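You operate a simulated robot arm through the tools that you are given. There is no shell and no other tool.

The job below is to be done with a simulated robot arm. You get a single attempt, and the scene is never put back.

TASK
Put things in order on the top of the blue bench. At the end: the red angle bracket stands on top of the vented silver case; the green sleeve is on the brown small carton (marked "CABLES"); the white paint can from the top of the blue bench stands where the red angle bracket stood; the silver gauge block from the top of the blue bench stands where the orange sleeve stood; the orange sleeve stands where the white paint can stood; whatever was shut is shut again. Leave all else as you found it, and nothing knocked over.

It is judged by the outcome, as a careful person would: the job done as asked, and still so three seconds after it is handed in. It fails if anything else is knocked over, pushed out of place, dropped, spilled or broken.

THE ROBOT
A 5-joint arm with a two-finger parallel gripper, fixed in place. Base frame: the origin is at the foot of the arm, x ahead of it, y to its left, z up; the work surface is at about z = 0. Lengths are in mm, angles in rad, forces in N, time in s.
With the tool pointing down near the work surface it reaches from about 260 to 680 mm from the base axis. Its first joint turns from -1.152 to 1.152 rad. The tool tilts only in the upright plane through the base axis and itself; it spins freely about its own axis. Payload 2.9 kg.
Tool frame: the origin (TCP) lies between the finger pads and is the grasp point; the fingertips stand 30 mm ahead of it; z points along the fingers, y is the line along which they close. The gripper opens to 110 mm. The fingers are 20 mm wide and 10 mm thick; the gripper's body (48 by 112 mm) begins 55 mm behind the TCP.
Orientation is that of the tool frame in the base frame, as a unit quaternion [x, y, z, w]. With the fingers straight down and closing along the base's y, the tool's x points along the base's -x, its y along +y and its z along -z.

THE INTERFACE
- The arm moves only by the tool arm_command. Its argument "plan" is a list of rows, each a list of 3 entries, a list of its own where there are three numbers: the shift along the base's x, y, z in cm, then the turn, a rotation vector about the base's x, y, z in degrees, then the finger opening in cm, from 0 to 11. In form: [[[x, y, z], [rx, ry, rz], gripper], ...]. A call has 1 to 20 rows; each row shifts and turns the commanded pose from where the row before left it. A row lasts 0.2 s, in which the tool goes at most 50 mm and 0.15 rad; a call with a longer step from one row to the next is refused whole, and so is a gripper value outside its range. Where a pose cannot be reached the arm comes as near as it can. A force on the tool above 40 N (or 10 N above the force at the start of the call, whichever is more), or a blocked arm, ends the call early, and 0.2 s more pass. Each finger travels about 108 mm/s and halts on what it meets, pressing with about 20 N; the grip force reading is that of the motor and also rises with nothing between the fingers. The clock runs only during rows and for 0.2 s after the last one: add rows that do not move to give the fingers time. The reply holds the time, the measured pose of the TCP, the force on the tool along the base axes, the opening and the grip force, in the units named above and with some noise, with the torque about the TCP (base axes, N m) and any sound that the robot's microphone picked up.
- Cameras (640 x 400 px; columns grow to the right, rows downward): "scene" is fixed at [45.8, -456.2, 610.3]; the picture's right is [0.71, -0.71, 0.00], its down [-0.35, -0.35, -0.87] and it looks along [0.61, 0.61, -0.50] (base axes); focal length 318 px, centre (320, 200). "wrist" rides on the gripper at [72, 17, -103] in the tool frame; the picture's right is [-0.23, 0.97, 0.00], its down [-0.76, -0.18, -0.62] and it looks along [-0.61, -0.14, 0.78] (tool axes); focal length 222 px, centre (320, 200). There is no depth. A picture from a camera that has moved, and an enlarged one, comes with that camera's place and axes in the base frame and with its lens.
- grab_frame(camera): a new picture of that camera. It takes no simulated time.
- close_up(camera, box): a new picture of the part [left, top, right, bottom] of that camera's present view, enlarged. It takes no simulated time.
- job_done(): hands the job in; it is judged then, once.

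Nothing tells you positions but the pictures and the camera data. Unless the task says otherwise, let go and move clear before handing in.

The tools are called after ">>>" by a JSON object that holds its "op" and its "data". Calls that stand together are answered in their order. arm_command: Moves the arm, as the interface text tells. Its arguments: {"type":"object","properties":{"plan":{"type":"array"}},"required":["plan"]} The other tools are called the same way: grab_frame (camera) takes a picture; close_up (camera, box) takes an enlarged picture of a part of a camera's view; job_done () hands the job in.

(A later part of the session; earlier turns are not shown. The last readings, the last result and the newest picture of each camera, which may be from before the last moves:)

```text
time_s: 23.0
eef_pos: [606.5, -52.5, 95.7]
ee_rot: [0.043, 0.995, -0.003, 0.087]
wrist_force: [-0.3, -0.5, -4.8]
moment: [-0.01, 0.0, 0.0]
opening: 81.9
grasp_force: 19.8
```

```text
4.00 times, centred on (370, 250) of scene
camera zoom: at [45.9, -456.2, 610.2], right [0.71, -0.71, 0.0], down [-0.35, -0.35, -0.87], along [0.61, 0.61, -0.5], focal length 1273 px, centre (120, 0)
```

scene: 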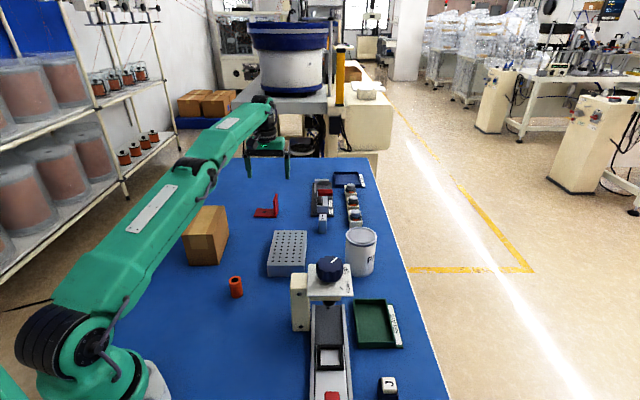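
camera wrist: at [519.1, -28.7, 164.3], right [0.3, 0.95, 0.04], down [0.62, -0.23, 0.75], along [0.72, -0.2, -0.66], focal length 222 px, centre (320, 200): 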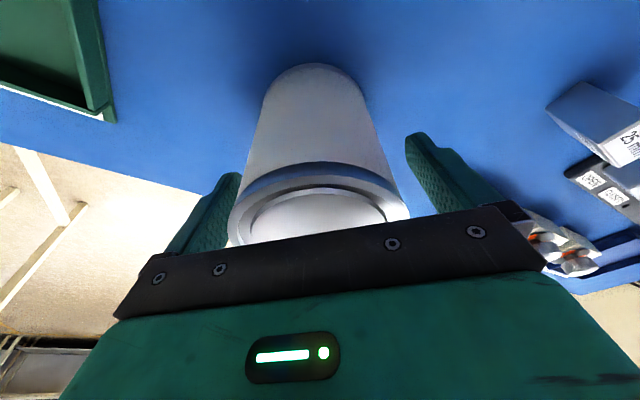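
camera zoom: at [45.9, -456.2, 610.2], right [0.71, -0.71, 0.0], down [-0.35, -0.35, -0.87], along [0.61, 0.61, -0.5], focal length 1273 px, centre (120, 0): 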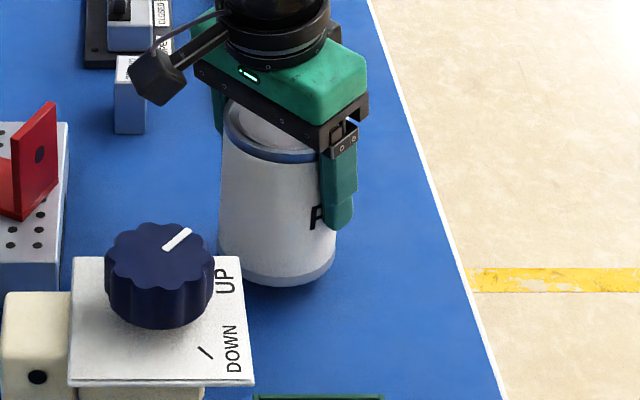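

The can weighs about 0.46 kg and is held steadily. I raise it and swing it around the base axis to the azimuth of the bracket's old spot, well above everything else.

>>> {"op": "arm_command", "data": {"plan": [[[0, 0, 3.1], [0, 0, 0], 6.5], [[0, 0, 3.1], [0, 0, 0], 6.5], [[0, 0, 3.1], [0, 0, 0], 6.5], [[0.22, 4.24, 0], [0, 0, 4], 6.5], [[-0.08, 4.25, 0], [0, 0, 4], 6.5], [[-0.37, 4.23, 0], [0, 0, 4], 6.5], [[-0.66, 4.19, 0], [0, 0, 4], 6.5], [[-0.96, 4.14, 0], [0, 0, 4], 6.5], [[-1.24, 4.06, 0], [0, 0, 4], 6.5], [[-1.53, 3.96, 0], [0, 0, 4], 6.5], [[-1.79, 3.85, 0], [0, 0, 4], 6.5], [[-2.07, 3.71, 0], [0, 0, 4], 6.5], [[0, 0, 0], [0, 0, 0], 6.5], [[0, 0, 0], [0, 0, 0], 6.5]]}}

>>> {"op": "grab_frame", "data": {"camera": "scene"}}

>>> {"op": "grab_frame", "data": {"camera": "wrist"}}

```text
time_s: 26.0
eef_pos: [520.8, 313.3, 187.1]
ee_rot: [-0.267, 0.96, 0.023, 0.084]
wrist_force: [0.4, -0.8, -4.8]
moment: [0.01, 0.01, 0.0]
opening: 81.6
grasp_force: 20.3
```

```text
taken
```

scene: 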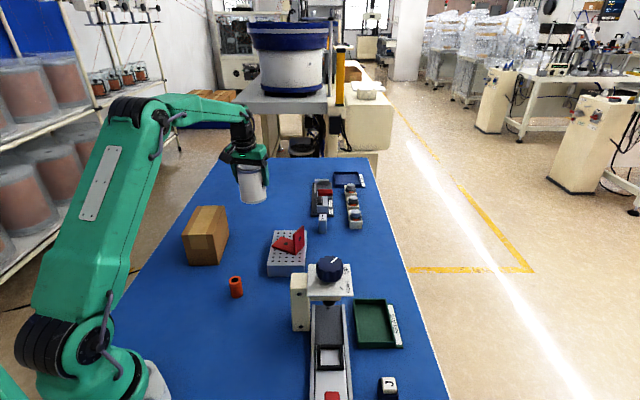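

```text
taken
camera wrist: at [436.5, 281.6, 276.9], right [-0.31, 0.95, 0.04], down [0.64, 0.18, 0.75], along [0.7, 0.26, -0.67], focal length 222 px, centre (320, 200)
```

wrist: 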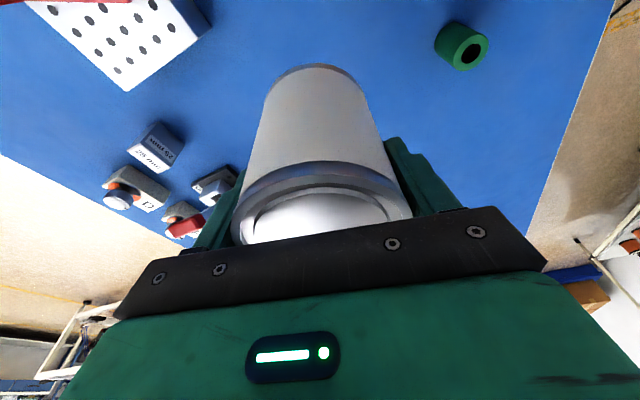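

The can hangs upright at the right azimuth. I extend out to about (594,355) while lowering to 130.

>>> {"op": "arm_command", "data": {"plan": [[[1.83, 1.0425, -1.4], [0, 0, 0], 6.5], [[1.83, 1.0425, -1.4], [0, 0, 0], 6.5], [[1.83, 1.0425, -1.4], [0, 0, 0], 6.5], [[1.83, 1.0425, -1.5], [0, 0, 0], 6.5], [[0, 0, 0], [0, 0, 0], 6.5], [[0, 0, -1.8], [0, 0, 0], 6.5], [[0, 0, -1.7], [0, 0, 0], 6.5], [[0, 0, -0.9], [0, 0, 0], 6.5], [[0, 0, 0], [0, 0, 0], 6.5]]}}

>>> {"op": "close_up", "data": {"camera": "scene", "box": [200, 140, 360, 240]}}

```text
time_s: 28.0
eef_pos: [594.3, 356.8, 87.9]
ee_rot: [-0.268, 0.959, 0.023, 0.084]
wrist_force: [0.1, -0.1, -4.8]
moment: [0.02, 0.03, -0.02]
opening: 81.7
grasp_force: 20.0
```

```text
4.00 times, centred on (280, 190) of scene
camera zoom: at [45.9, -456.2, 610.3], right [0.71, -0.71, 0.0], down [-0.35, -0.35, -0.87], along [0.61, 0.61, -0.5], focal length 1273 px, centre (480, 240)
```

zoom: 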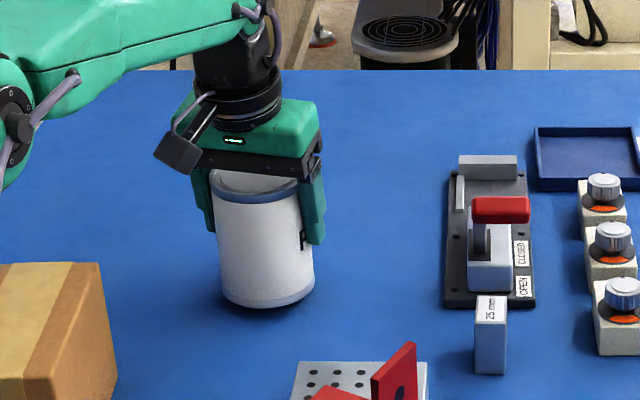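

The can is right over the old bracket spot, about 12 mm up. I lower gently until it touches.

>>> {"op": "arm_command", "data": {"plan": [[[0, -0.1, -0.5], [0, 0, 0], 6.5], [[0, 0, -0.4], [0, 0, 0], 6.5], [[0, 0, -0.15], [0, 0, 0], 6.5], [[0, 0, -0.1], [0, 0, 0], 6.5], [[0, 0, -0.1], [0, 0, 0], 6.5], [[0, 0, 0], [0, 0, 0], 6.5]]}}

```text
time_s: 29.4
eef_pos: [593.5, 355.0, 76.5]
ee_rot: [-0.268, 0.959, 0.022, 0.084]
wrist_force: [0.1, 0.5, -2.8]
moment: [0.07, 0.15, 0.02]
opening: 81.9
grasp_force: 20.2
```

Weight is starting to transfer to the bench; I go down one more millimetre.

>>> {"op": "arm_command", "data": {"plan": [[[0, 0, -0.05], [0, 0, 0], 6.5], [[0, 0, -0.05], [0, 0, 0], 6.5], [[0, 0, 0], [0, 0, 0], 6.5]]}}

>>> {"op": "close_up", "data": {"camera": "scene", "box": [200, 140, 360, 240]}}

```text
time_s: 30.2
eef_pos: [594.6, 354.6, 76.0]
ee_rot: [-0.268, 0.959, 0.022, 0.085]
wrist_force: [-6.6, -1.0, 10.8]
moment: [0.37, 0.78, 0.18]
opening: 81.9
grasp_force: 20.3
```

```text
4.00 times, centred on (280, 190) of scene
camera zoom: at [45.8, -456.3, 610.2], right [0.71, -0.71, 0.0], down [-0.35, -0.35, -0.87], along [0.61, 0.61, -0.5], focal length 1273 px, centre (480, 240)
```

zoom: 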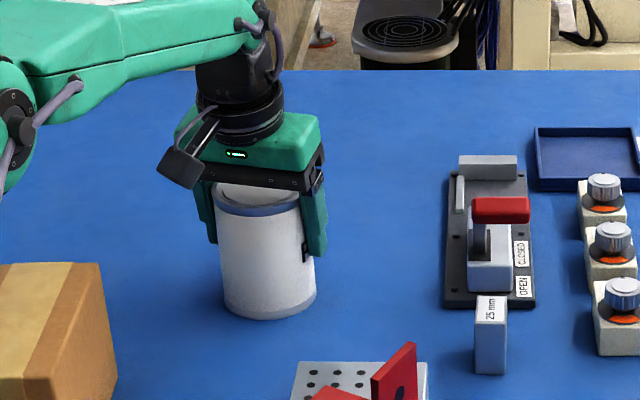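

Seated on the bench. I open the fingers, then rise straight up clear of the can.

>>> {"op": "arm_command", "data": {"plan": [[[0, 0, 0.05], [0, 0, 0], 8.4], [[0, 0, 0], [0, 0, 0], 9], [[0, 0, 0], [0, 0, 0], 10], [[0, 0, 0], [0, 0, 0], 11], [[0, 0, 0], [0, 0, 0], 11]]}}

>>> {"op": "close_up", "data": {"camera": "scene", "box": [200, 140, 360, 240]}}

>>> {"op": "grab_frame", "data": {"camera": "wrist"}}

```text
time_s: 31.4
eef_pos: [593.5, 353.7, 73.8]
ee_rot: [-0.267, 0.96, 0.023, 0.084]
wrist_force: [0.1, 0.6, 0.5]
moment: [0.02, 0.0, -0.01]
opening: 109.9
grasp_force: 0.1
```

```text
4.00 times, centred on (280, 190) of scene
camera zoom: at [45.8, -456.2, 610.3], right [0.71, -0.71, 0.0], down [-0.35, -0.35, -0.87], along [0.61, 0.61, -0.5], focal length 1273 px, centre (480, 240)
```

zoom: 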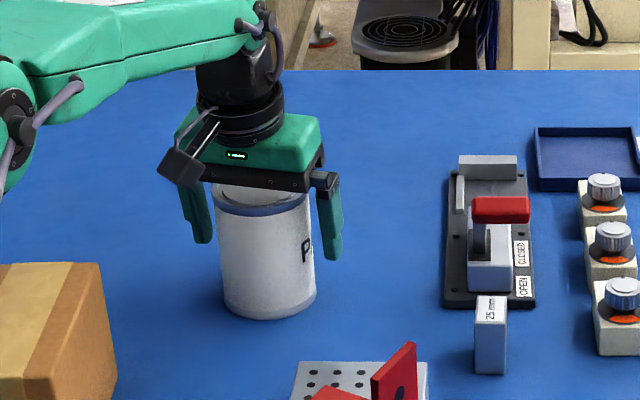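

```text
taken
camera wrist: at [509.6, 321.3, 163.5], right [-0.31, 0.95, 0.04], down [0.64, 0.18, 0.75], along [0.7, 0.26, -0.66], focal length 222 px, centre (320, 200)
```

wrist: 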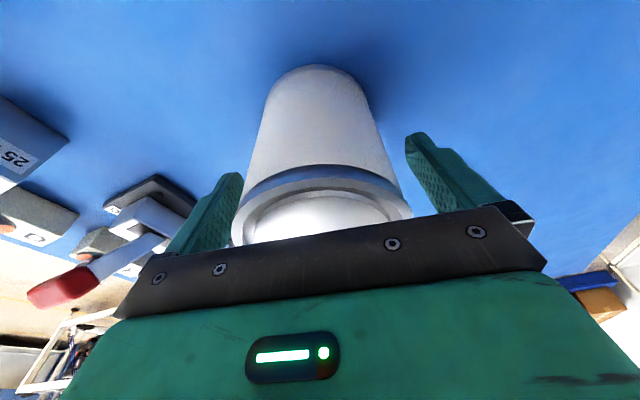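

The can stands freely where the bracket was. I rise clear, bring the tool upright and travel to above the orange sleeve.

>>> {"op": "arm_command", "data": {"plan": [[[0, 0, 2.5], [0, 0, 0], 11], [[0, 0, 2.5], [0, 0, 0], 11], [[0, 0, 2.5], [0, 0, 0], 11], [[-3.2, -1.9, 0.8], [0, 0, 0], 11], [[-3.2, -1.9, 1.0], [0, 0, 0], 11], [[0, 0, 1.5], [-2.57, 4.29, 0], 11], [[0, 0, 1.5], [-2.57, 4.29, 0], 10], [[-2.76, -2.69, 0], [0, 0, -1.59], 9], [[-2.76, -2.69, 0], [0, 0, -1.59], 8], [[-2.76, -2.69, 0], [0, 0, -1.59], 7], [[-2.76, -2.69, 0], [0, 0, -1.59], 7], [[-2.76, -2.69, 0], [0, 0, -1.59], 7], [[-2.76, -2.69, 0], [0, 0, -1.59], 7], [[-2.76, -2.69, 0], [0, 0, -1.59], 7], [[-2.76, -2.69, 0], [0, 0, -1.59], 7], [[0, 0, 0], [0, 0, 0], 7]]}}

>>> {"op": "grab_frame", "data": {"camera": "wrist"}}

>>> {"op": "grab_frame", "data": {"camera": "scene"}}

```text
time_s: 34.8
eef_pos: [308.8, 100.3, 197.6]
ee_rot: [-0.161, 0.987, 0.0, 0.0]
wrist_force: [-1.1, 0.7, 0.3]
moment: [0.04, -0.01, 0.0]
opening: 70.1
grasp_force: 0.0
```

```text
taken
camera wrist: at [235.7, 92.7, 300.8], right [-0.09, 1.0, 0.0], down [0.78, 0.07, 0.62], along [0.62, 0.06, -0.78], focal length 222 px, centre (320, 200)
```

wrist: 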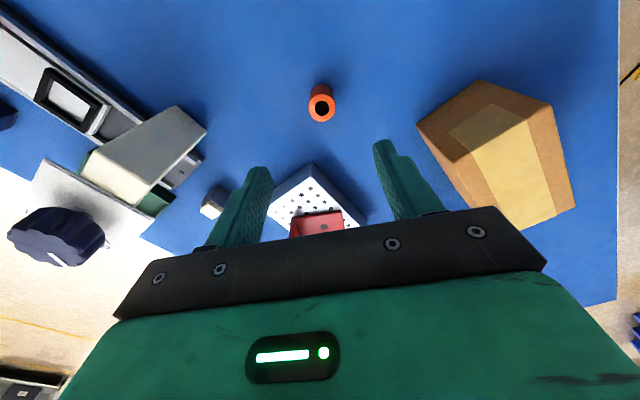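

```text
taken
```

scene: 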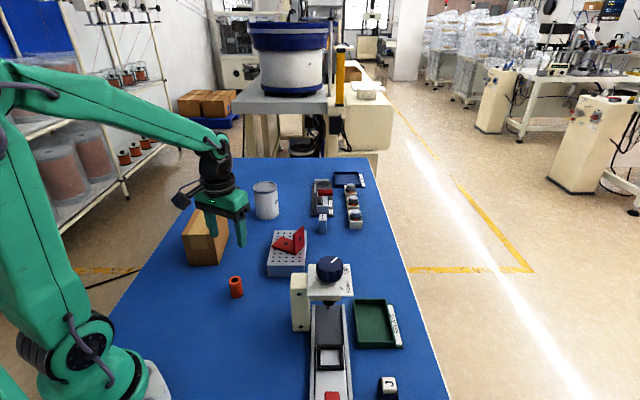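

I zoom on the orange sleeve to fix its exact centre, since that spot is also the gauge block's destination.

>>> {"op": "close_up", "data": {"camera": "wrist", "box": [280, 70, 360, 130]}}

```text
6.67 times, centred on (320, 100) of wrist
camera zoom: at [235.7, 92.7, 300.8], right [-0.09, 1.0, 0.0], down [0.78, 0.07, 0.62], along [0.62, 0.06, -0.78], focal length 1481 px, centre (320, 867)
```

zoom: 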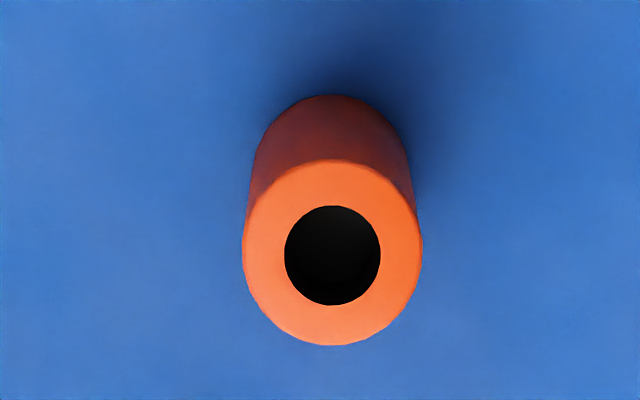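

Orange sleeve centre at (308.8,101.5). I descend with the fingers at 70 mm and grip it.

>>> {"op": "arm_command", "data": {"plan": [[[0, 0.1, -3.5], [0, 0, 0], 7], [[0, 0, -3.5], [0, 0, 0], 7], [[0, 0, -3.5], [0, 0, 0], 7], [[0, 0, -3.0], [0, 0, 0], 7], [[0, 0, -1.5], [0, 0, 0], 7], [[0, 0, -1.15], [0, 0, 0], 7], [[0, 0, 0], [0, 0, 0], 7]]}}

>>> {"op": "close_up", "data": {"camera": "scene", "box": [180, 230, 292, 310]}}

>>> {"op": "grab_frame", "data": {"camera": "wrist"}}

```text
time_s: 36.4
eef_pos: [308.5, 101.2, 35.9]
ee_rot: [-0.16, 0.987, 0.0, 0.0]
wrist_force: [1.0, -0.7, -1.5]
moment: [-0.03, 0.03, -0.01]
opening: 70.2
grasp_force: 0.0
```

```text
5.00 times, centred on (236, 270) of scene
camera zoom: at [45.8, -456.2, 610.3], right [0.71, -0.71, 0.0], down [-0.35, -0.35, -0.87], along [0.61, 0.61, -0.5], focal length 1591 px, centre (740, -150)
```

zoom: 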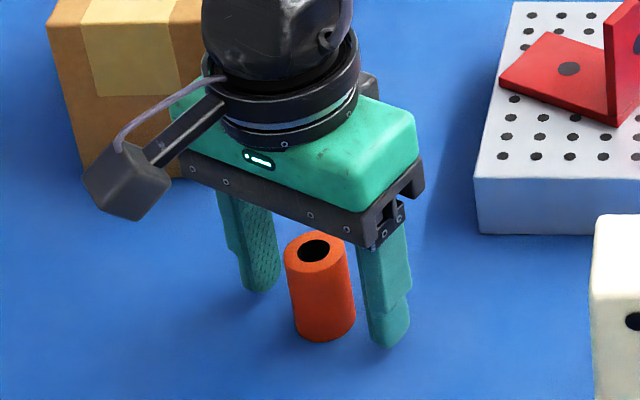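

```text
taken
camera wrist: at [235.4, 94.6, 139.1], right [-0.09, 1.0, 0.0], down [0.78, 0.07, 0.62], along [0.62, 0.06, -0.78], focal length 222 px, centre (320, 200)
```

wrist: 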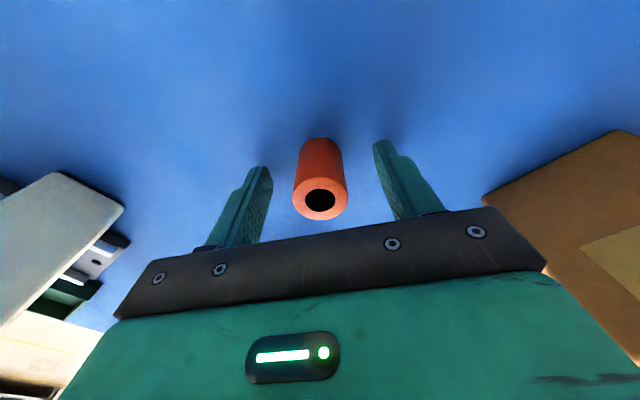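

The sleeve is between the fingers; closing now and lifting a little.

>>> {"op": "arm_command", "data": {"plan": [[[0, 0, 0], [0, 0, 0], 5], [[0, 0, 0], [0, 0, 0], 3.5], [[0, 0, 0], [0, 0, 0], 2.5], [[0, 0, 0], [0, 0, 0], 2], [[0, 0, 0], [0, 0, 0], 2], [[0, 0, 1.0], [0, 0, 0], 2], [[0, 0, 2.0], [0, 0, 0], 2], [[0, 0, 0], [0, 0, 0], 2]]}}

>>> {"op": "close_up", "data": {"camera": "scene", "box": [180, 230, 292, 310]}}

```text
time_s: 38.2
eef_pos: [308.5, 101.2, 66.5]
ee_rot: [-0.161, 0.987, 0.0, 0.0]
wrist_force: [-0.1, 0.5, 0.0]
moment: [-0.03, 0.01, 0.0]
opening: 28.1
grasp_force: 19.8
```

```text
5.00 times, centred on (236, 270) of scene
camera zoom: at [45.8, -456.2, 610.3], right [0.71, -0.71, 0.0], down [-0.35, -0.35, -0.87], along [0.61, 0.61, -0.5], focal length 1591 px, centre (740, -150)
```

zoom: 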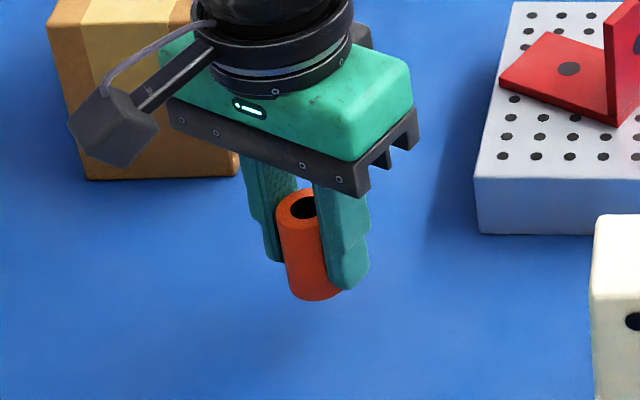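

The sleeve is held at 28 mm and hangs straight. I carry it at height 190 to the paint can's old spot at (605.7,-53).

>>> {"op": "arm_command", "data": {"plan": [[[0, 0, 4.1], [0, 0, 0], 2], [[0, 0, 4.1], [0, 0, 0], 2], [[0, 0, 4.1], [0, 0, 0], 2], [[3.715, -1.928, 0], [0, 0, -2.9], 2], [[3.715, -1.928, 0], [0, 0, -2.9], 2], [[3.715, -1.928, 0], [0, 0, -2.9], 2], [[3.715, -1.928, 0], [0, 0, -2.9], 2], [[3.715, -1.928, 0], [0, 0, -2.9], 2], [[3.715, -1.928, 0], [0, 0, -2.9], 2], [[3.715, -1.928, 0], [0, 0, -2.9], 2], [[3.715, -1.928, 0], [0, 0, -2.9], 2], [[0, 0, -3.5], [0, 0, 0], 2], [[0, 0, -3.5], [0, 0, 0], 2], [[0, 0, -3.5], [0, 0, 0], 2], [[0, 0, 0], [0, 0, 0], 2]]}}

>>> {"op": "grab_frame", "data": {"camera": "scene"}}

>>> {"op": "grab_frame", "data": {"camera": "wrist"}}

```text
time_s: 41.4
eef_pos: [605.2, -52.8, 84.7]
ee_rot: [0.041, 0.999, -0.001, 0.0]
wrist_force: [0.1, 0.3, -0.3]
moment: [0.01, -0.04, -0.02]
opening: 28.2
grasp_force: 20.1
```

```text
taken
```

scene: 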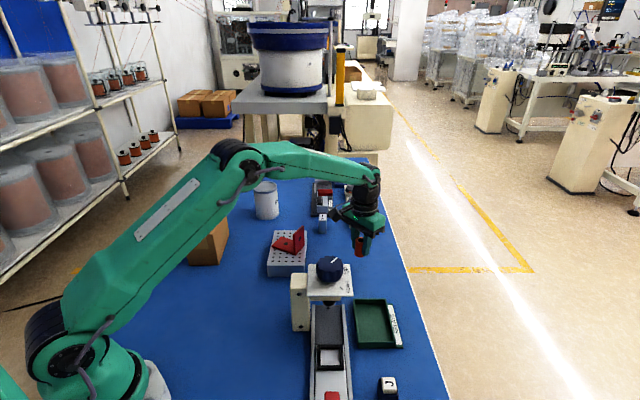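

```text
taken
camera wrist: at [536.2, -30.7, 187.2], right [0.31, 0.95, 0.0], down [0.74, -0.24, 0.62], along [0.59, -0.19, -0.78], focal length 222 px, centre (320, 200)
```

wrist: 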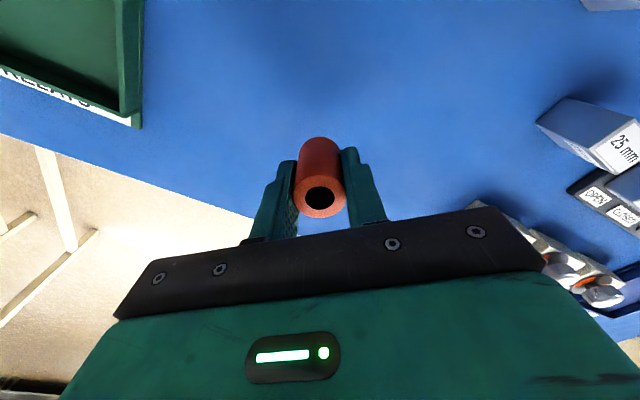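

The sleeve is over the old can spot at (605,-53). I lower it to the bench.

>>> {"op": "arm_command", "data": {"plan": [[[0, 0, -2.5], [0, 0, 0], 2], [[0, 0, -1.7], [0, 0, 0], 2], [[0, 0, -0.3], [0, 0, 0], 2], [[0, 0, -0.15], [0, 0, 0], 2], [[0, 0, -0.1], [0, 0, 0], 2], [[0, 0, 0], [0, 0, 0], 2]]}}

>>> {"op": "close_up", "data": {"camera": "scene", "box": [300, 200, 412, 280]}}

```text
time_s: 42.8
eef_pos: [606.7, -51.6, 38.5]
ee_rot: [0.04, 0.999, 0.0, 0.0]
wrist_force: [-5.3, 1.0, 14.5]
moment: [0.03, 0.24, -0.02]
opening: 27.9
grasp_force: 20.5
```

```text
5.00 times, centred on (356, 240) of scene
camera zoom: at [45.7, -456.2, 610.3], right [0.71, -0.71, 0.0], down [-0.35, -0.35, -0.87], along [0.61, 0.61, -0.5], focal length 1591 px, centre (140, 0)
```

zoom: 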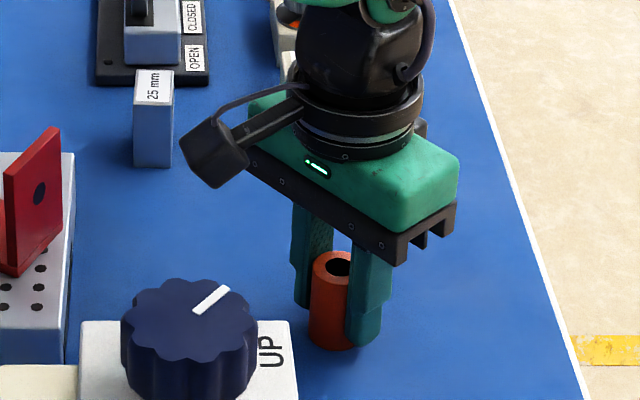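

It's on the bench (14 N). I ease off a millimetre, open the fingers slowly and rise.

>>> {"op": "arm_command", "data": {"plan": [[[0, 0, 0.08], [0, 0, 0], 2.2], [[0, 0, 0], [0, 0, 0], 2.9], [[0, 0, 0], [0, 0, 0], 3.4], [[0, 0, 0], [0, 0, 0], 4.5], [[0, 0, 0], [0, 0, 0], 6], [[0, 0, 0], [0, 0, 0], 7]]}}

>>> {"op": "close_up", "data": {"camera": "scene", "box": [300, 200, 412, 280]}}

```text
time_s: 44.2
eef_pos: [606.5, -52.7, 37.4]
ee_rot: [0.041, 0.999, 0.0, 0.0]
wrist_force: [0.2, -0.5, 0.0]
moment: [0.02, -0.03, -0.03]
opening: 70.1
grasp_force: 0.0
```

```text
5.00 times, centred on (356, 240) of scene
camera zoom: at [45.8, -456.2, 610.3], right [0.71, -0.71, 0.0], down [-0.35, -0.35, -0.87], along [0.61, 0.61, -0.5], focal length 1591 px, centre (140, 0)
```

zoom: 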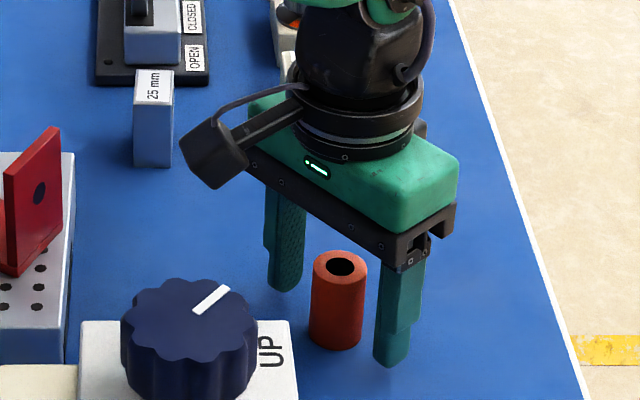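

The orange sleeve stands at the old can spot. I rise and move toward the gauge block, turning to close across its 25 mm side, for a close view.

>>> {"op": "arm_command", "data": {"plan": [[[0, 0, 3.6], [0, 0, 0], 7], [[0, 0, 3.6], [0, 0, 0], 7], [[0, 0, 3.6], [0, 0, 0], 7], [[0, 0, 3.6], [0, 0, 0], 7], [[0.225, 2.71, 0], [0, 0, 7.65], 7], [[0.225, 2.71, 0], [0, 0, 7.65], 7], [[0.225, 2.71, 0], [0, 0, 7.65], 7], [[0.225, 2.71, 0], [0, 0, 7.65], 7], [[0.225, 2.71, 0], [0, 0, 7.65], 7], [[0.225, 2.71, 0], [0, 0, 7.65], 7], [[0, 0, 0], [0, 0, 0], 7]]}}

>>> {"op": "grab_frame", "data": {"camera": "wrist"}}

>>> {"op": "close_up", "data": {"camera": "wrist", "box": [280, 110, 400, 200]}}

>>> {"op": "grab_frame", "data": {"camera": "scene"}}

```text
time_s: 46.6
eef_pos: [619.8, 109.2, 182.2]
ee_rot: [-0.353, 0.936, -0.001, 0.0]
wrist_force: [-0.6, 0.4, -0.2]
moment: [-0.02, 0.02, 0.01]
opening: 70.1
grasp_force: 0.0
```

```text
taken
camera wrist: at [554.5, 73.6, 285.5], right [-0.47, 0.88, 0.0], down [0.69, 0.37, 0.62], along [0.55, 0.29, -0.78], focal length 222 px, centre (320, 200)
```

wrist: 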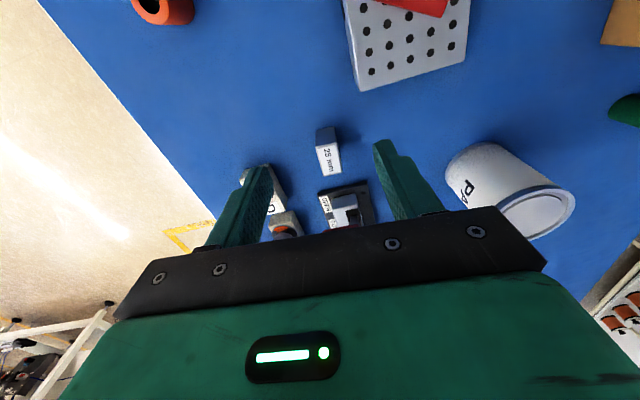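

```text
4.44 times, centred on (340, 155) of wrist
camera zoom: at [554.5, 73.6, 285.5], right [-0.47, 0.88, 0.0], down [0.69, 0.37, 0.62], along [0.55, 0.29, -0.78], focal length 987 px, centre (231, 400)
```

zoom: 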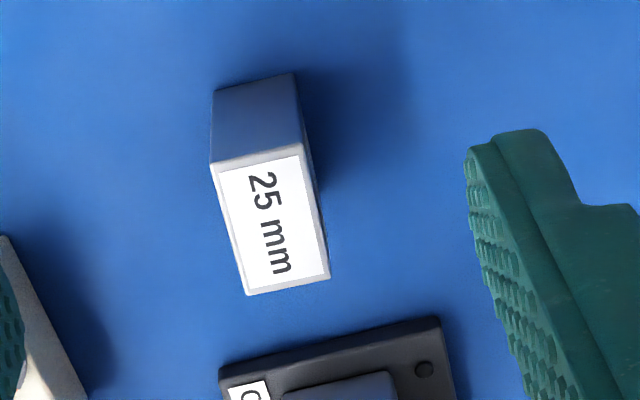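

```text
taken
```

scene: 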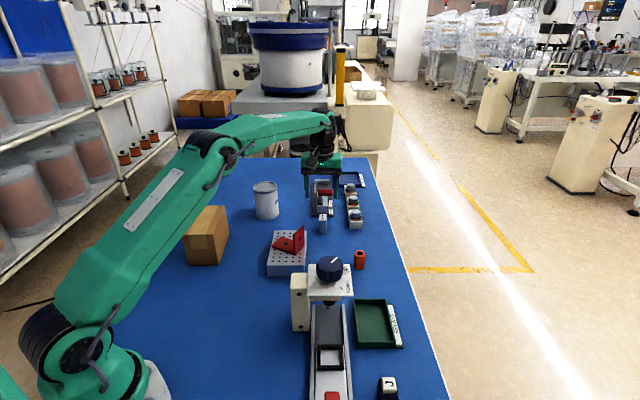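

Block centre at about (662,144.5), long side along azimuth 41°, so my current yaw suits. I lower, tilt 4° outward and extend to hover over it.

>>> {"op": "arm_command", "data": {"plan": [[[0, 0, -3.6], [0, 0, 0], 7], [[0, 0, -3.6], [0, 0, 0], 7], [[2.11, 1.765, -0.5], [0, 0, 0], 7], [[0, 0, 0], [0.85, -3.91, 0], 7], [[2.11, 1.765, -0.5], [0, 0, 0], 7], [[0, 0, 0], [0, 0, 0], 7]]}}

>>> {"op": "close_up", "data": {"camera": "scene", "box": [270, 150, 382, 250]}}

>>> {"op": "grab_frame", "data": {"camera": "wrist"}}

```text
time_s: 48.0
eef_pos: [661.9, 145.0, 100.0]
ee_rot: [-0.351, 0.936, -0.005, 0.034]
wrist_force: [0.4, 0.3, -0.5]
moment: [-0.03, 0.02, 0.02]
opening: 70.1
grasp_force: 0.0
```

```text
4.00 times, centred on (326, 200) of scene
camera zoom: at [45.8, -456.2, 610.3], right [0.71, -0.71, 0.0], down [-0.35, -0.35, -0.87], along [0.61, 0.61, -0.5], focal length 1273 px, centre (296, 200)
```

zoom: 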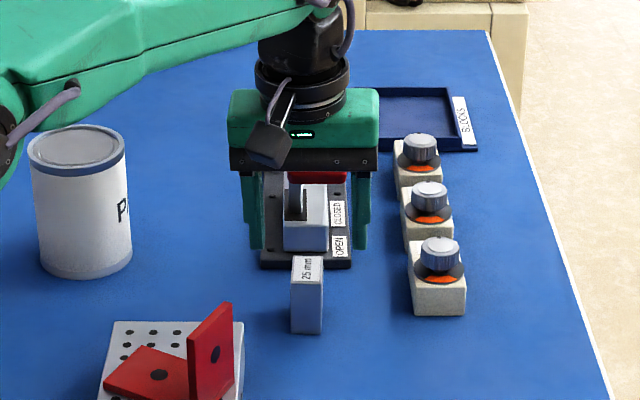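

```text
taken
camera wrist: at [589.9, 107.5, 197.5], right [-0.47, 0.88, -0.02], down [0.65, 0.36, 0.67], along [0.6, 0.3, -0.74], focal length 222 px, centre (320, 200)
```

wrist: 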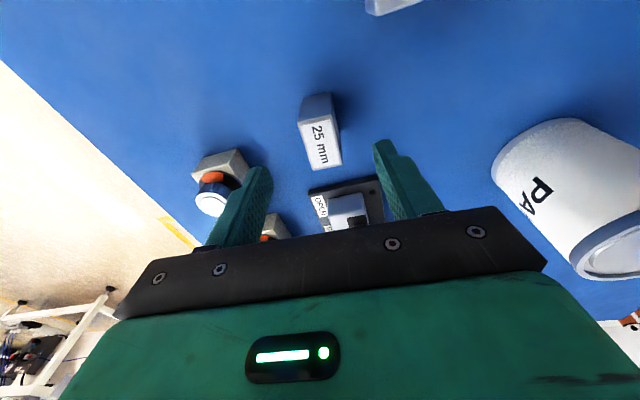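

The block lies squarely between the fingers. I shift 2 mm inward and descend to TCP height 40.

>>> {"op": "arm_command", "data": {"plan": [[[-0.15, -0.15, -2.0], [0, 0, 0], 7], [[0, 0, -2.0], [0, 0, 0], 7], [[0, 0, -2.0], [0, 0, 0], 7], [[0, 0, 0], [0, 0, 0], 7]]}}

>>> {"op": "close_up", "data": {"camera": "scene", "box": [270, 150, 382, 250]}}

>>> {"op": "grab_frame", "data": {"camera": "wrist"}}

```text
time_s: 49.0
eef_pos: [661.0, 144.6, 38.8]
ee_rot: [-0.351, 0.936, -0.004, 0.035]
wrist_force: [-0.5, -0.2, -0.2]
moment: [0.01, 0.02, -0.01]
opening: 69.9
grasp_force: 0.0
```

```text
4.00 times, centred on (326, 200) of scene
camera zoom: at [45.8, -456.2, 610.3], right [0.71, -0.71, 0.0], down [-0.35, -0.35, -0.87], along [0.61, 0.61, -0.5], focal length 1273 px, centre (296, 200)
```

zoom: 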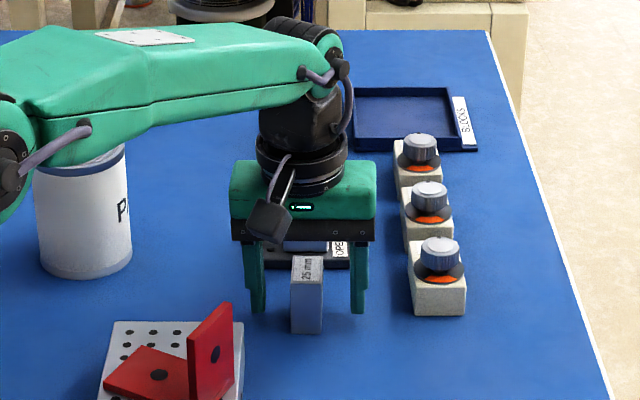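

```text
taken
camera wrist: at [588.7, 106.6, 136.8], right [-0.47, 0.88, -0.02], down [0.65, 0.36, 0.67], along [0.6, 0.3, -0.74], focal length 222 px, centre (320, 200)
```

wrist: 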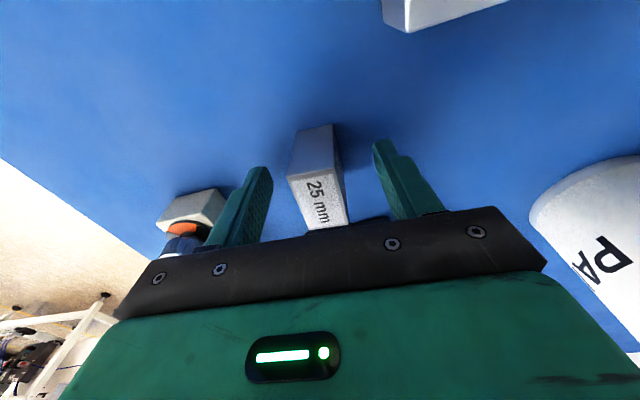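

Fingers straddle the block with equal gaps. I close and lift slightly.

>>> {"op": "arm_command", "data": {"plan": [[[0, 0, 0], [0, 0, 0], 5], [[0, 0, 0], [0, 0, 0], 3.5], [[0, 0, 0], [0, 0, 0], 2.4], [[0, 0, 0], [0, 0, 0], 1.5], [[0, 0, 0], [0, 0, 0], 1.5], [[0, 0, 0], [0, 0, 0], 1.5]]}}

>>> {"op": "close_up", "data": {"camera": "scene", "box": [270, 150, 382, 250]}}

```text
time_s: 50.4
eef_pos: [661.2, 145.0, 39.2]
ee_rot: [-0.351, 0.936, -0.005, 0.035]
wrist_force: [1.3, 0.8, 2.3]
moment: [0.06, 0.0, -0.02]
opening: 24.7
grasp_force: 20.0
```

```text
4.00 times, centred on (326, 200) of scene
camera zoom: at [45.8, -456.2, 610.2], right [0.71, -0.71, 0.0], down [-0.35, -0.35, -0.87], along [0.61, 0.61, -0.5], focal length 1273 px, centre (296, 200)
```

zoom: 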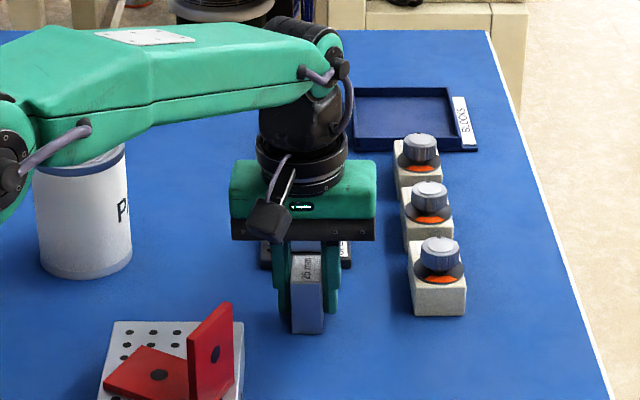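

Held at 24.7 mm. I lift, retract while rising above everything, and carry it to the orange sleeve's old spot.

>>> {"op": "arm_command", "data": {"plan": [[[0, 0, 0.8], [0, 0, 0], 1.5], [[0, 0, 2.5], [0, 0, 0], 1.5], [[0, 0, 2.7], [0, 0, 0], 1.5], [[-3.9, -0.85, 2.2], [0, 0, 0], 1.5], [[-3.9, -0.85, 2.2], [0, 0, 0], 1.5], [[-3.9, -0.85, 2.2], [0, 0, 0], 1.5], [[-3.9, -0.85, 2.2], [0, 0, 0], 1.5], [[-3.93, -0.19, 0], [0, 0, 0.78], 1.5], [[-3.93, -0.19, 0], [0, 0, 0.93], 1.5], [[-3.93, -0.19, 0], [0, 0, 1.1], 1.5], [[-3.93, -0.19, 0], [0, 0, 1.34], 1.5], [[-3.93, -0.19, 0], [0, 0, 1.65], 1.5], [[0, 0, 0], [0, 0, 0], 1.5]]}}

>>> {"op": "grab_frame", "data": {"camera": "scene"}}

>>> {"op": "grab_frame", "data": {"camera": "wrist"}}

```text
time_s: 53.2
eef_pos: [305.4, 101.2, 187.2]
ee_rot: [-0.398, 0.917, -0.003, 0.034]
wrist_force: [-0.2, 0.0, -1.3]
moment: [-0.01, -0.01, 0.03]
opening: 24.6
grasp_force: 20.2
```

```text
taken
```

scene: 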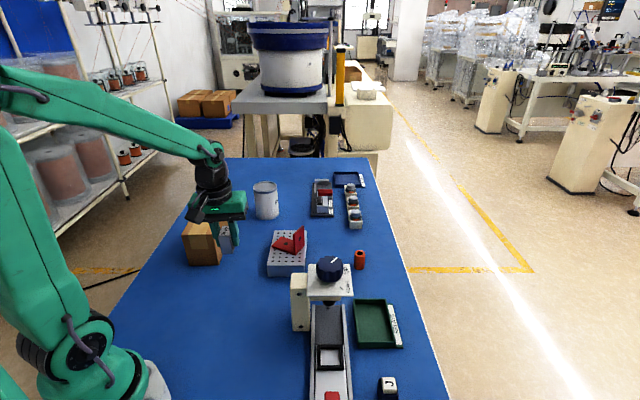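

```text
taken
camera wrist: at [238.6, 56.2, 284.4], right [-0.56, 0.83, -0.02], down [0.61, 0.42, 0.67], along [0.57, 0.36, -0.74], focal length 222 px, centre (320, 200)
```

wrist: 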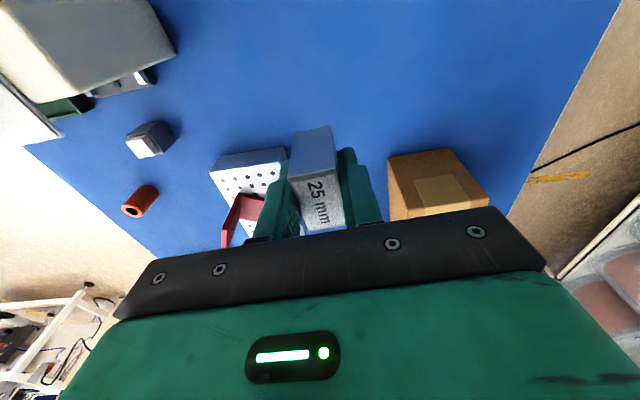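

Over the spot. I correct 3 mm in x and descend to just above the bench.

>>> {"op": "arm_command", "data": {"plan": [[[0.3, 0.02, -3.4], [0, 0, 0], 1.5], [[0, 0, -3.5], [0, 0, 0], 1.5], [[0, 0, -3.5], [0, 0, 0], 1.5], [[0, 0, -2.5], [0, 0, 0], 1.5], [[0, 0, -1.0], [0, 0, 0], 1.5], [[0, 0, 0], [0, 0, 0], 1.5]]}}

>>> {"op": "close_up", "data": {"camera": "scene", "box": [180, 230, 292, 310]}}

```text
time_s: 54.6
eef_pos: [310.6, 100.0, 49.4]
ee_rot: [-0.398, 0.917, -0.003, 0.034]
wrist_force: [0.9, -0.2, -1.8]
moment: [0.02, 0.02, -0.01]
opening: 24.7
grasp_force: 19.9
```

```text
5.00 times, centred on (236, 270) of scene
camera zoom: at [45.8, -456.2, 610.3], right [0.71, -0.71, 0.0], down [-0.35, -0.35, -0.87], along [0.61, 0.61, -0.5], focal length 1591 px, centre (740, -150)
```

zoom: 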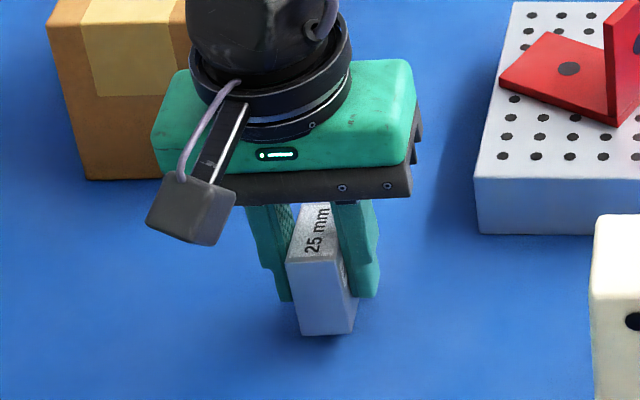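

The block is upright about 10 mm above the bench. I lower it to contact.

>>> {"op": "arm_command", "data": {"plan": [[[0, 0.03, -0.6], [0, 0, 0], 1.5], [[0, 0, -0.2], [0, 0, 0], 1.5], [[0, 0, -0.1], [0, 0, 0], 1.5], [[0, 0, -0.1], [0, 0, 0], 1.5], [[0, 0, 0], [0, 0, 0], 1.5]]}}

```text
time_s: 55.8
eef_pos: [309.8, 101.0, 39.1]
ee_rot: [-0.399, 0.916, -0.003, 0.035]
wrist_force: [-3.0, -1.3, 6.9]
moment: [0.08, 0.09, 0.01]
opening: 24.7
grasp_force: 19.8
```

Contact is made (about 8 N). I press half a millimetre more to level it, then open slowly and look.

>>> {"op": "arm_command", "data": {"plan": [[[0, 0, -0.05], [0, 0, 0], 1.5], [[0, 0, 0], [0, 0, 0], 2.4], [[0, 0, 0], [0, 0, 0], 2.8], [[0, 0, 0], [0, 0, 0], 3.5], [[0, 0, 0], [0, 0, 0], 5], [[0, 0, 0], [0, 0, 0], 6.5], [[0, 0, 0], [0, 0, 0], 6.5]]}}

>>> {"op": "close_up", "data": {"camera": "scene", "box": [180, 230, 292, 310]}}

```text
time_s: 57.4
eef_pos: [310.7, 100.5, 38.5]
ee_rot: [-0.398, 0.917, -0.004, 0.034]
wrist_force: [0.7, 0.0, -0.1]
moment: [-0.02, -0.02, 0.05]
opening: 64.9
grasp_force: 0.2
```

```text
5.00 times, centred on (236, 270) of scene
camera zoom: at [45.8, -456.2, 610.3], right [0.71, -0.71, 0.0], down [-0.35, -0.35, -0.87], along [0.61, 0.61, -0.5], focal length 1591 px, centre (740, -150)
```

zoom: 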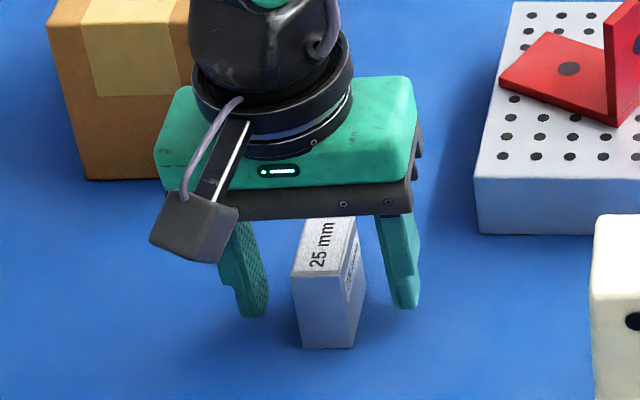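

The block stands where the orange sleeve was. I rise, straighten the tool and go look at the green sleeve behind the carton.

>>> {"op": "arm_command", "data": {"plan": [[[0, 0, 1.5], [0, 0, 0], 6.5], [[0, 0, 3.5], [0, 0, 0], 6.5], [[0, 0, 3.5], [0, 0, 0], 6.5], [[0, 0, 3.5], [0, 0, 0], 7], [[0, 0, 3.5], [0, 0, 0], 7], [[0, 0, 0], [-1.25, 3.8, 0], 7], [[1.625, 3.675, 0], [0, 0, 5.39], 7], [[1.625, 3.675, 0], [0, 0, 5.39], 7], [[1.625, 3.675, 0], [0, 0, 5.39], 7], [[1.625, 3.675, 0], [0, 0, 5.39], 7], [[1.625, 3.675, 0], [0, 0, 5.39], 7], [[1.625, 3.675, 0], [0, 0, 5.39], 7], [[1.625, 3.675, 0], [0, 0, 5.39], 7], [[1.625, 3.675, 0], [0, 0, 5.39], 7], [[0, 0, 0], [0, 0, 0], 7]]}}

>>> {"op": "grab_frame", "data": {"camera": "wrist"}}

>>> {"op": "grab_frame", "data": {"camera": "scene"}}

```text
time_s: 60.6
eef_pos: [440.3, 397.0, 192.9]
ee_rot: [0.708, -0.706, 0.0, 0.0]
wrist_force: [0.1, -0.3, 0.0]
moment: [0.0, -0.04, 0.0]
opening: 69.9
grasp_force: 0.1
```

```text
taken
camera wrist: at [425.1, 322.6, 296.2], right [-0.97, 0.22, 0.0], down [0.18, 0.76, 0.62], along [0.14, 0.61, -0.78], focal length 222 px, centre (320, 200)
```

wrist: 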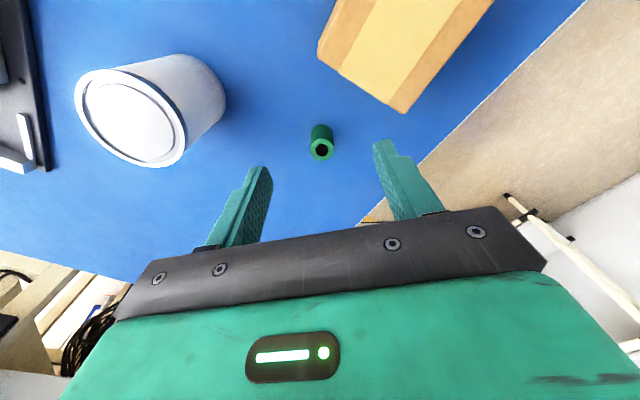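

```text
taken
```

scene: 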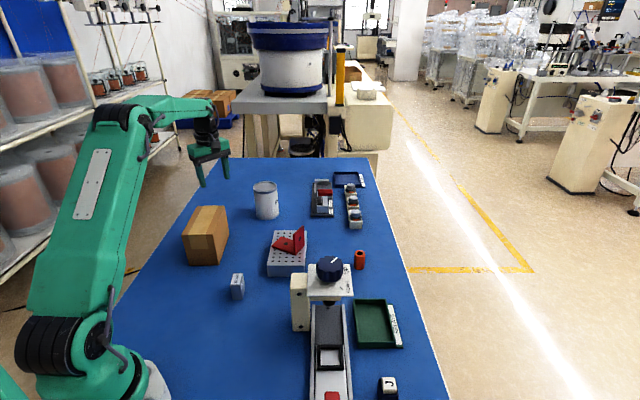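

I zoom on the green sleeve for its centre.

>>> {"op": "close_up", "data": {"camera": "wrist", "box": [280, 110, 360, 170]}}

>>> {"op": "close_up", "data": {"camera": "wrist", "box": [300, 0, 520, 140]}}

```text
6.67 times, centred on (320, 140) of wrist
camera zoom: at [425.1, 322.6, 296.2], right [-0.97, 0.22, 0.0], down [0.18, 0.76, 0.62], along [0.14, 0.61, -0.78], focal length 1481 px, centre (320, 600)
```

zoom: 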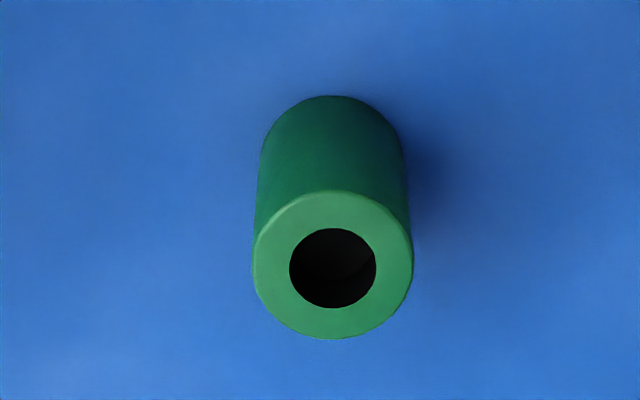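

```text
2.86 times, centred on (410, 70) of wrist
camera zoom: at [425.1, 322.6, 296.2], right [-0.97, 0.22, 0.0], down [0.18, 0.76, 0.62], along [0.14, 0.61, -0.78], focal length 635 px, centre (63, 571)
```

zoom: 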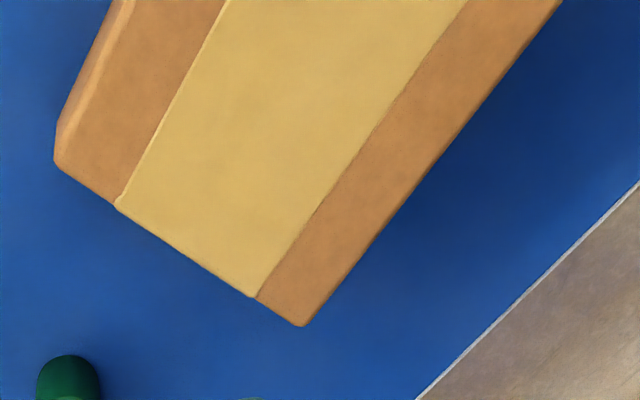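

Green sleeve centre at (450.3,440.9), and the carton-top centre is confirmed at about (351.4,315.4). I move over the sleeve and descend.

>>> {"op": "arm_command", "data": {"plan": [[[1.0, 4.39, 0], [0, 0, 0], 7], [[0, 0, -3.5], [0, 0, 0], 7], [[0, 0, -3.5], [0, 0, 0], 7], [[0, 0, -3.5], [0, 0, 0], 7], [[0, 0, -2.0], [0, 0, 0], 7], [[0, 0, 0], [0, 0, 0], 7]]}}

>>> {"op": "grab_frame", "data": {"camera": "wrist"}}

>>> {"op": "close_up", "data": {"camera": "scene", "box": [160, 120, 320, 270]}}

```text
time_s: 62.0
eef_pos: [450.7, 439.2, 67.6]
ee_rot: [0.708, -0.707, 0.0, 0.0]
wrist_force: [-0.1, 0.1, 0.4]
moment: [-0.01, 0.01, -0.02]
opening: 70.2
grasp_force: 0.0
```

```text
taken
camera wrist: at [434.1, 365.5, 170.1], right [-0.97, 0.23, 0.0], down [0.18, 0.76, 0.62], along [0.14, 0.61, -0.78], focal length 222 px, centre (320, 200)
```

wrist: 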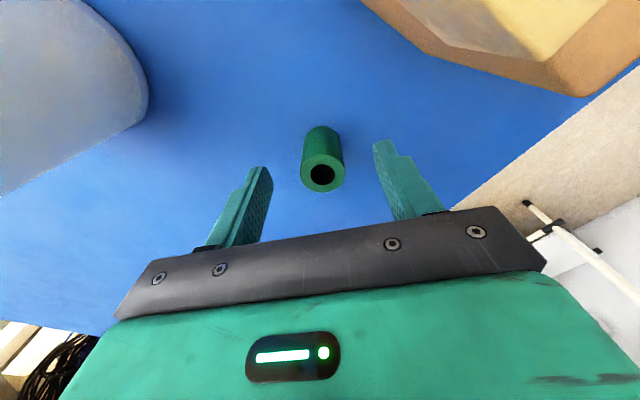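

```text
2.67 times, centred on (240, 195) of scene
camera zoom: at [45.8, -456.2, 610.3], right [0.71, -0.71, 0.0], down [-0.35, -0.35, -0.87], along [0.61, 0.61, -0.5], focal length 848 px, centre (533, 213)
```

zoom: 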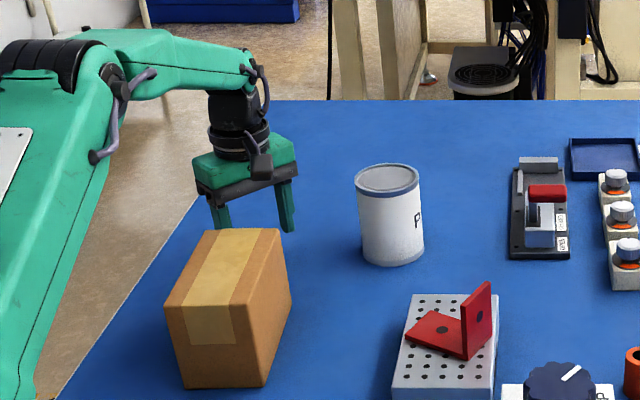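

Centred over the green sleeve. I go down to height 40 and close on it.

>>> {"op": "arm_command", "data": {"plan": [[[0, 0.05, -1.4], [0, 0, 0], 7], [[0, 0, -1.35], [0, 0, 0], 7], [[0, 0, 0], [0, 0, 0], 7], [[0, 0, 0], [0, 0, 0], 5], [[0, 0, 0], [0, 0, 0], 3.5], [[0, 0, 0], [0, 0, 0], 2.5], [[0, 0, 0], [0, 0, 0], 2], [[0, 0, 0], [0, 0, 0], 2]]}}

>>> {"op": "grab_frame", "data": {"camera": "wrist"}}

```text
time_s: 63.8
eef_pos: [450.6, 439.2, 40.7]
ee_rot: [0.708, -0.706, 0.0, 0.0]
wrist_force: [1.1, 0.3, -0.5]
moment: [-0.01, -0.04, -0.03]
opening: 27.9
grasp_force: 19.8
```

```text
taken
camera wrist: at [433.6, 366.2, 143.2], right [-0.97, 0.23, 0.0], down [0.18, 0.76, 0.62], along [0.14, 0.61, -0.78], focal length 222 px, centre (320, 200)
```

wrist: 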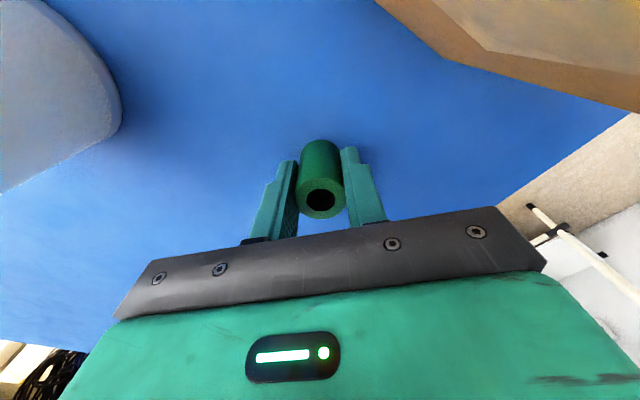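

Held at 28 mm. I lift straight up to 200, then move over the carton's centre.

>>> {"op": "arm_command", "data": {"plan": [[[0, 0, 1.0], [0, 0, 0], 2], [[0, 0, 3.8], [0, 0, 0], 2], [[0, 0, 3.8], [0, 0, 0], 2], [[0, 0, 3.8], [0, 0, 0], 2], [[0, 0, 3.6], [0, 0, 0], 2], [[-2.48, -3.1, 0], [0, 0, 0], 2], [[-2.48, -3.1, 0], [0, 0, 0], 2], [[-2.48, -3.1, 0], [0, 0, 0], 2], [[-2.48, -3.1, 0], [0, 0, 0], 2], [[0, 0, -2.5], [0, 0, 0], 2], [[0, 0, -1.0], [0, 0, 0], 2], [[0, 0, 0], [0, 0, 0], 2]]}}

>>> {"op": "close_up", "data": {"camera": "scene", "box": [150, 170, 262, 270]}}

>>> {"op": "grab_frame", "data": {"camera": "wrist"}}

```text
time_s: 66.4
eef_pos: [351.0, 315.4, 165.4]
ee_rot: [0.708, -0.706, 0.0, 0.0]
wrist_force: [-0.5, -0.8, 0.7]
moment: [0.0, -0.01, 0.03]
opening: 27.9
grasp_force: 19.5
```

```text
4.00 times, centred on (206, 220) of scene
camera zoom: at [45.8, -456.2, 610.3], right [0.71, -0.71, 0.0], down [-0.35, -0.35, -0.87], along [0.61, 0.61, -0.5], focal length 1273 px, centre (776, 120)
```

zoom: 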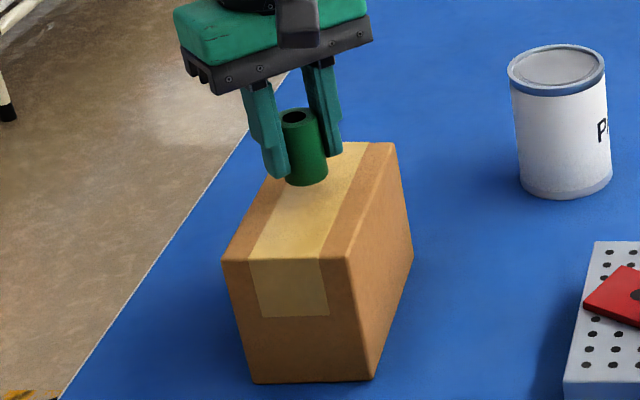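

```text
taken
camera wrist: at [334.2, 242.1, 268.8], right [-0.97, 0.23, 0.0], down [0.18, 0.76, 0.62], along [0.14, 0.61, -0.78], focal length 222 px, centre (320, 200)
```

wrist: 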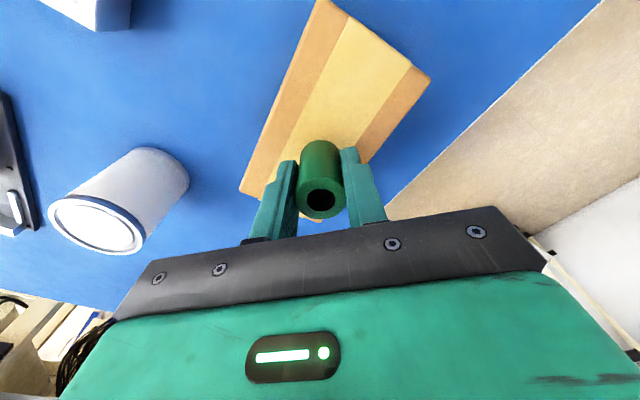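

The sleeve is over the middle of the carton's top, about 18 mm up. I lower gently.

>>> {"op": "arm_command", "data": {"plan": [[[0, 0, -1.0], [0, 0, 0], 2], [[0, 0, -0.4], [0, 0, 0], 2], [[0, 0, -0.15], [0, 0, 0], 2], [[0, 0, -0.1], [0, 0, 0], 2], [[0, 0, 0], [0, 0, 0], 2]]}}

>>> {"op": "close_up", "data": {"camera": "scene", "box": [170, 180, 250, 240]}}

```text
time_s: 67.6
eef_pos: [350.0, 315.8, 150.2]
ee_rot: [0.708, -0.706, -0.001, -0.001]
wrist_force: [-3.6, -3.4, 11.3]
moment: [-0.1, 0.12, -0.01]
opening: 27.9
grasp_force: 19.7
```

```text
6.67 times, centred on (210, 210) of scene
camera zoom: at [45.8, -456.3, 610.2], right [0.71, -0.71, 0.0], down [-0.35, -0.35, -0.87], along [0.61, 0.61, -0.5], focal length 2121 px, centre (1053, 133)
```

zoom: 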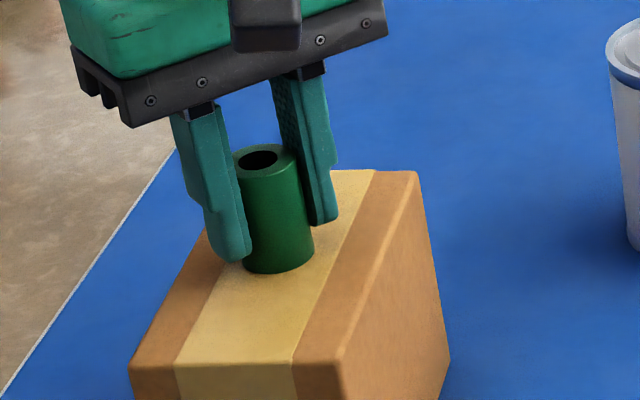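

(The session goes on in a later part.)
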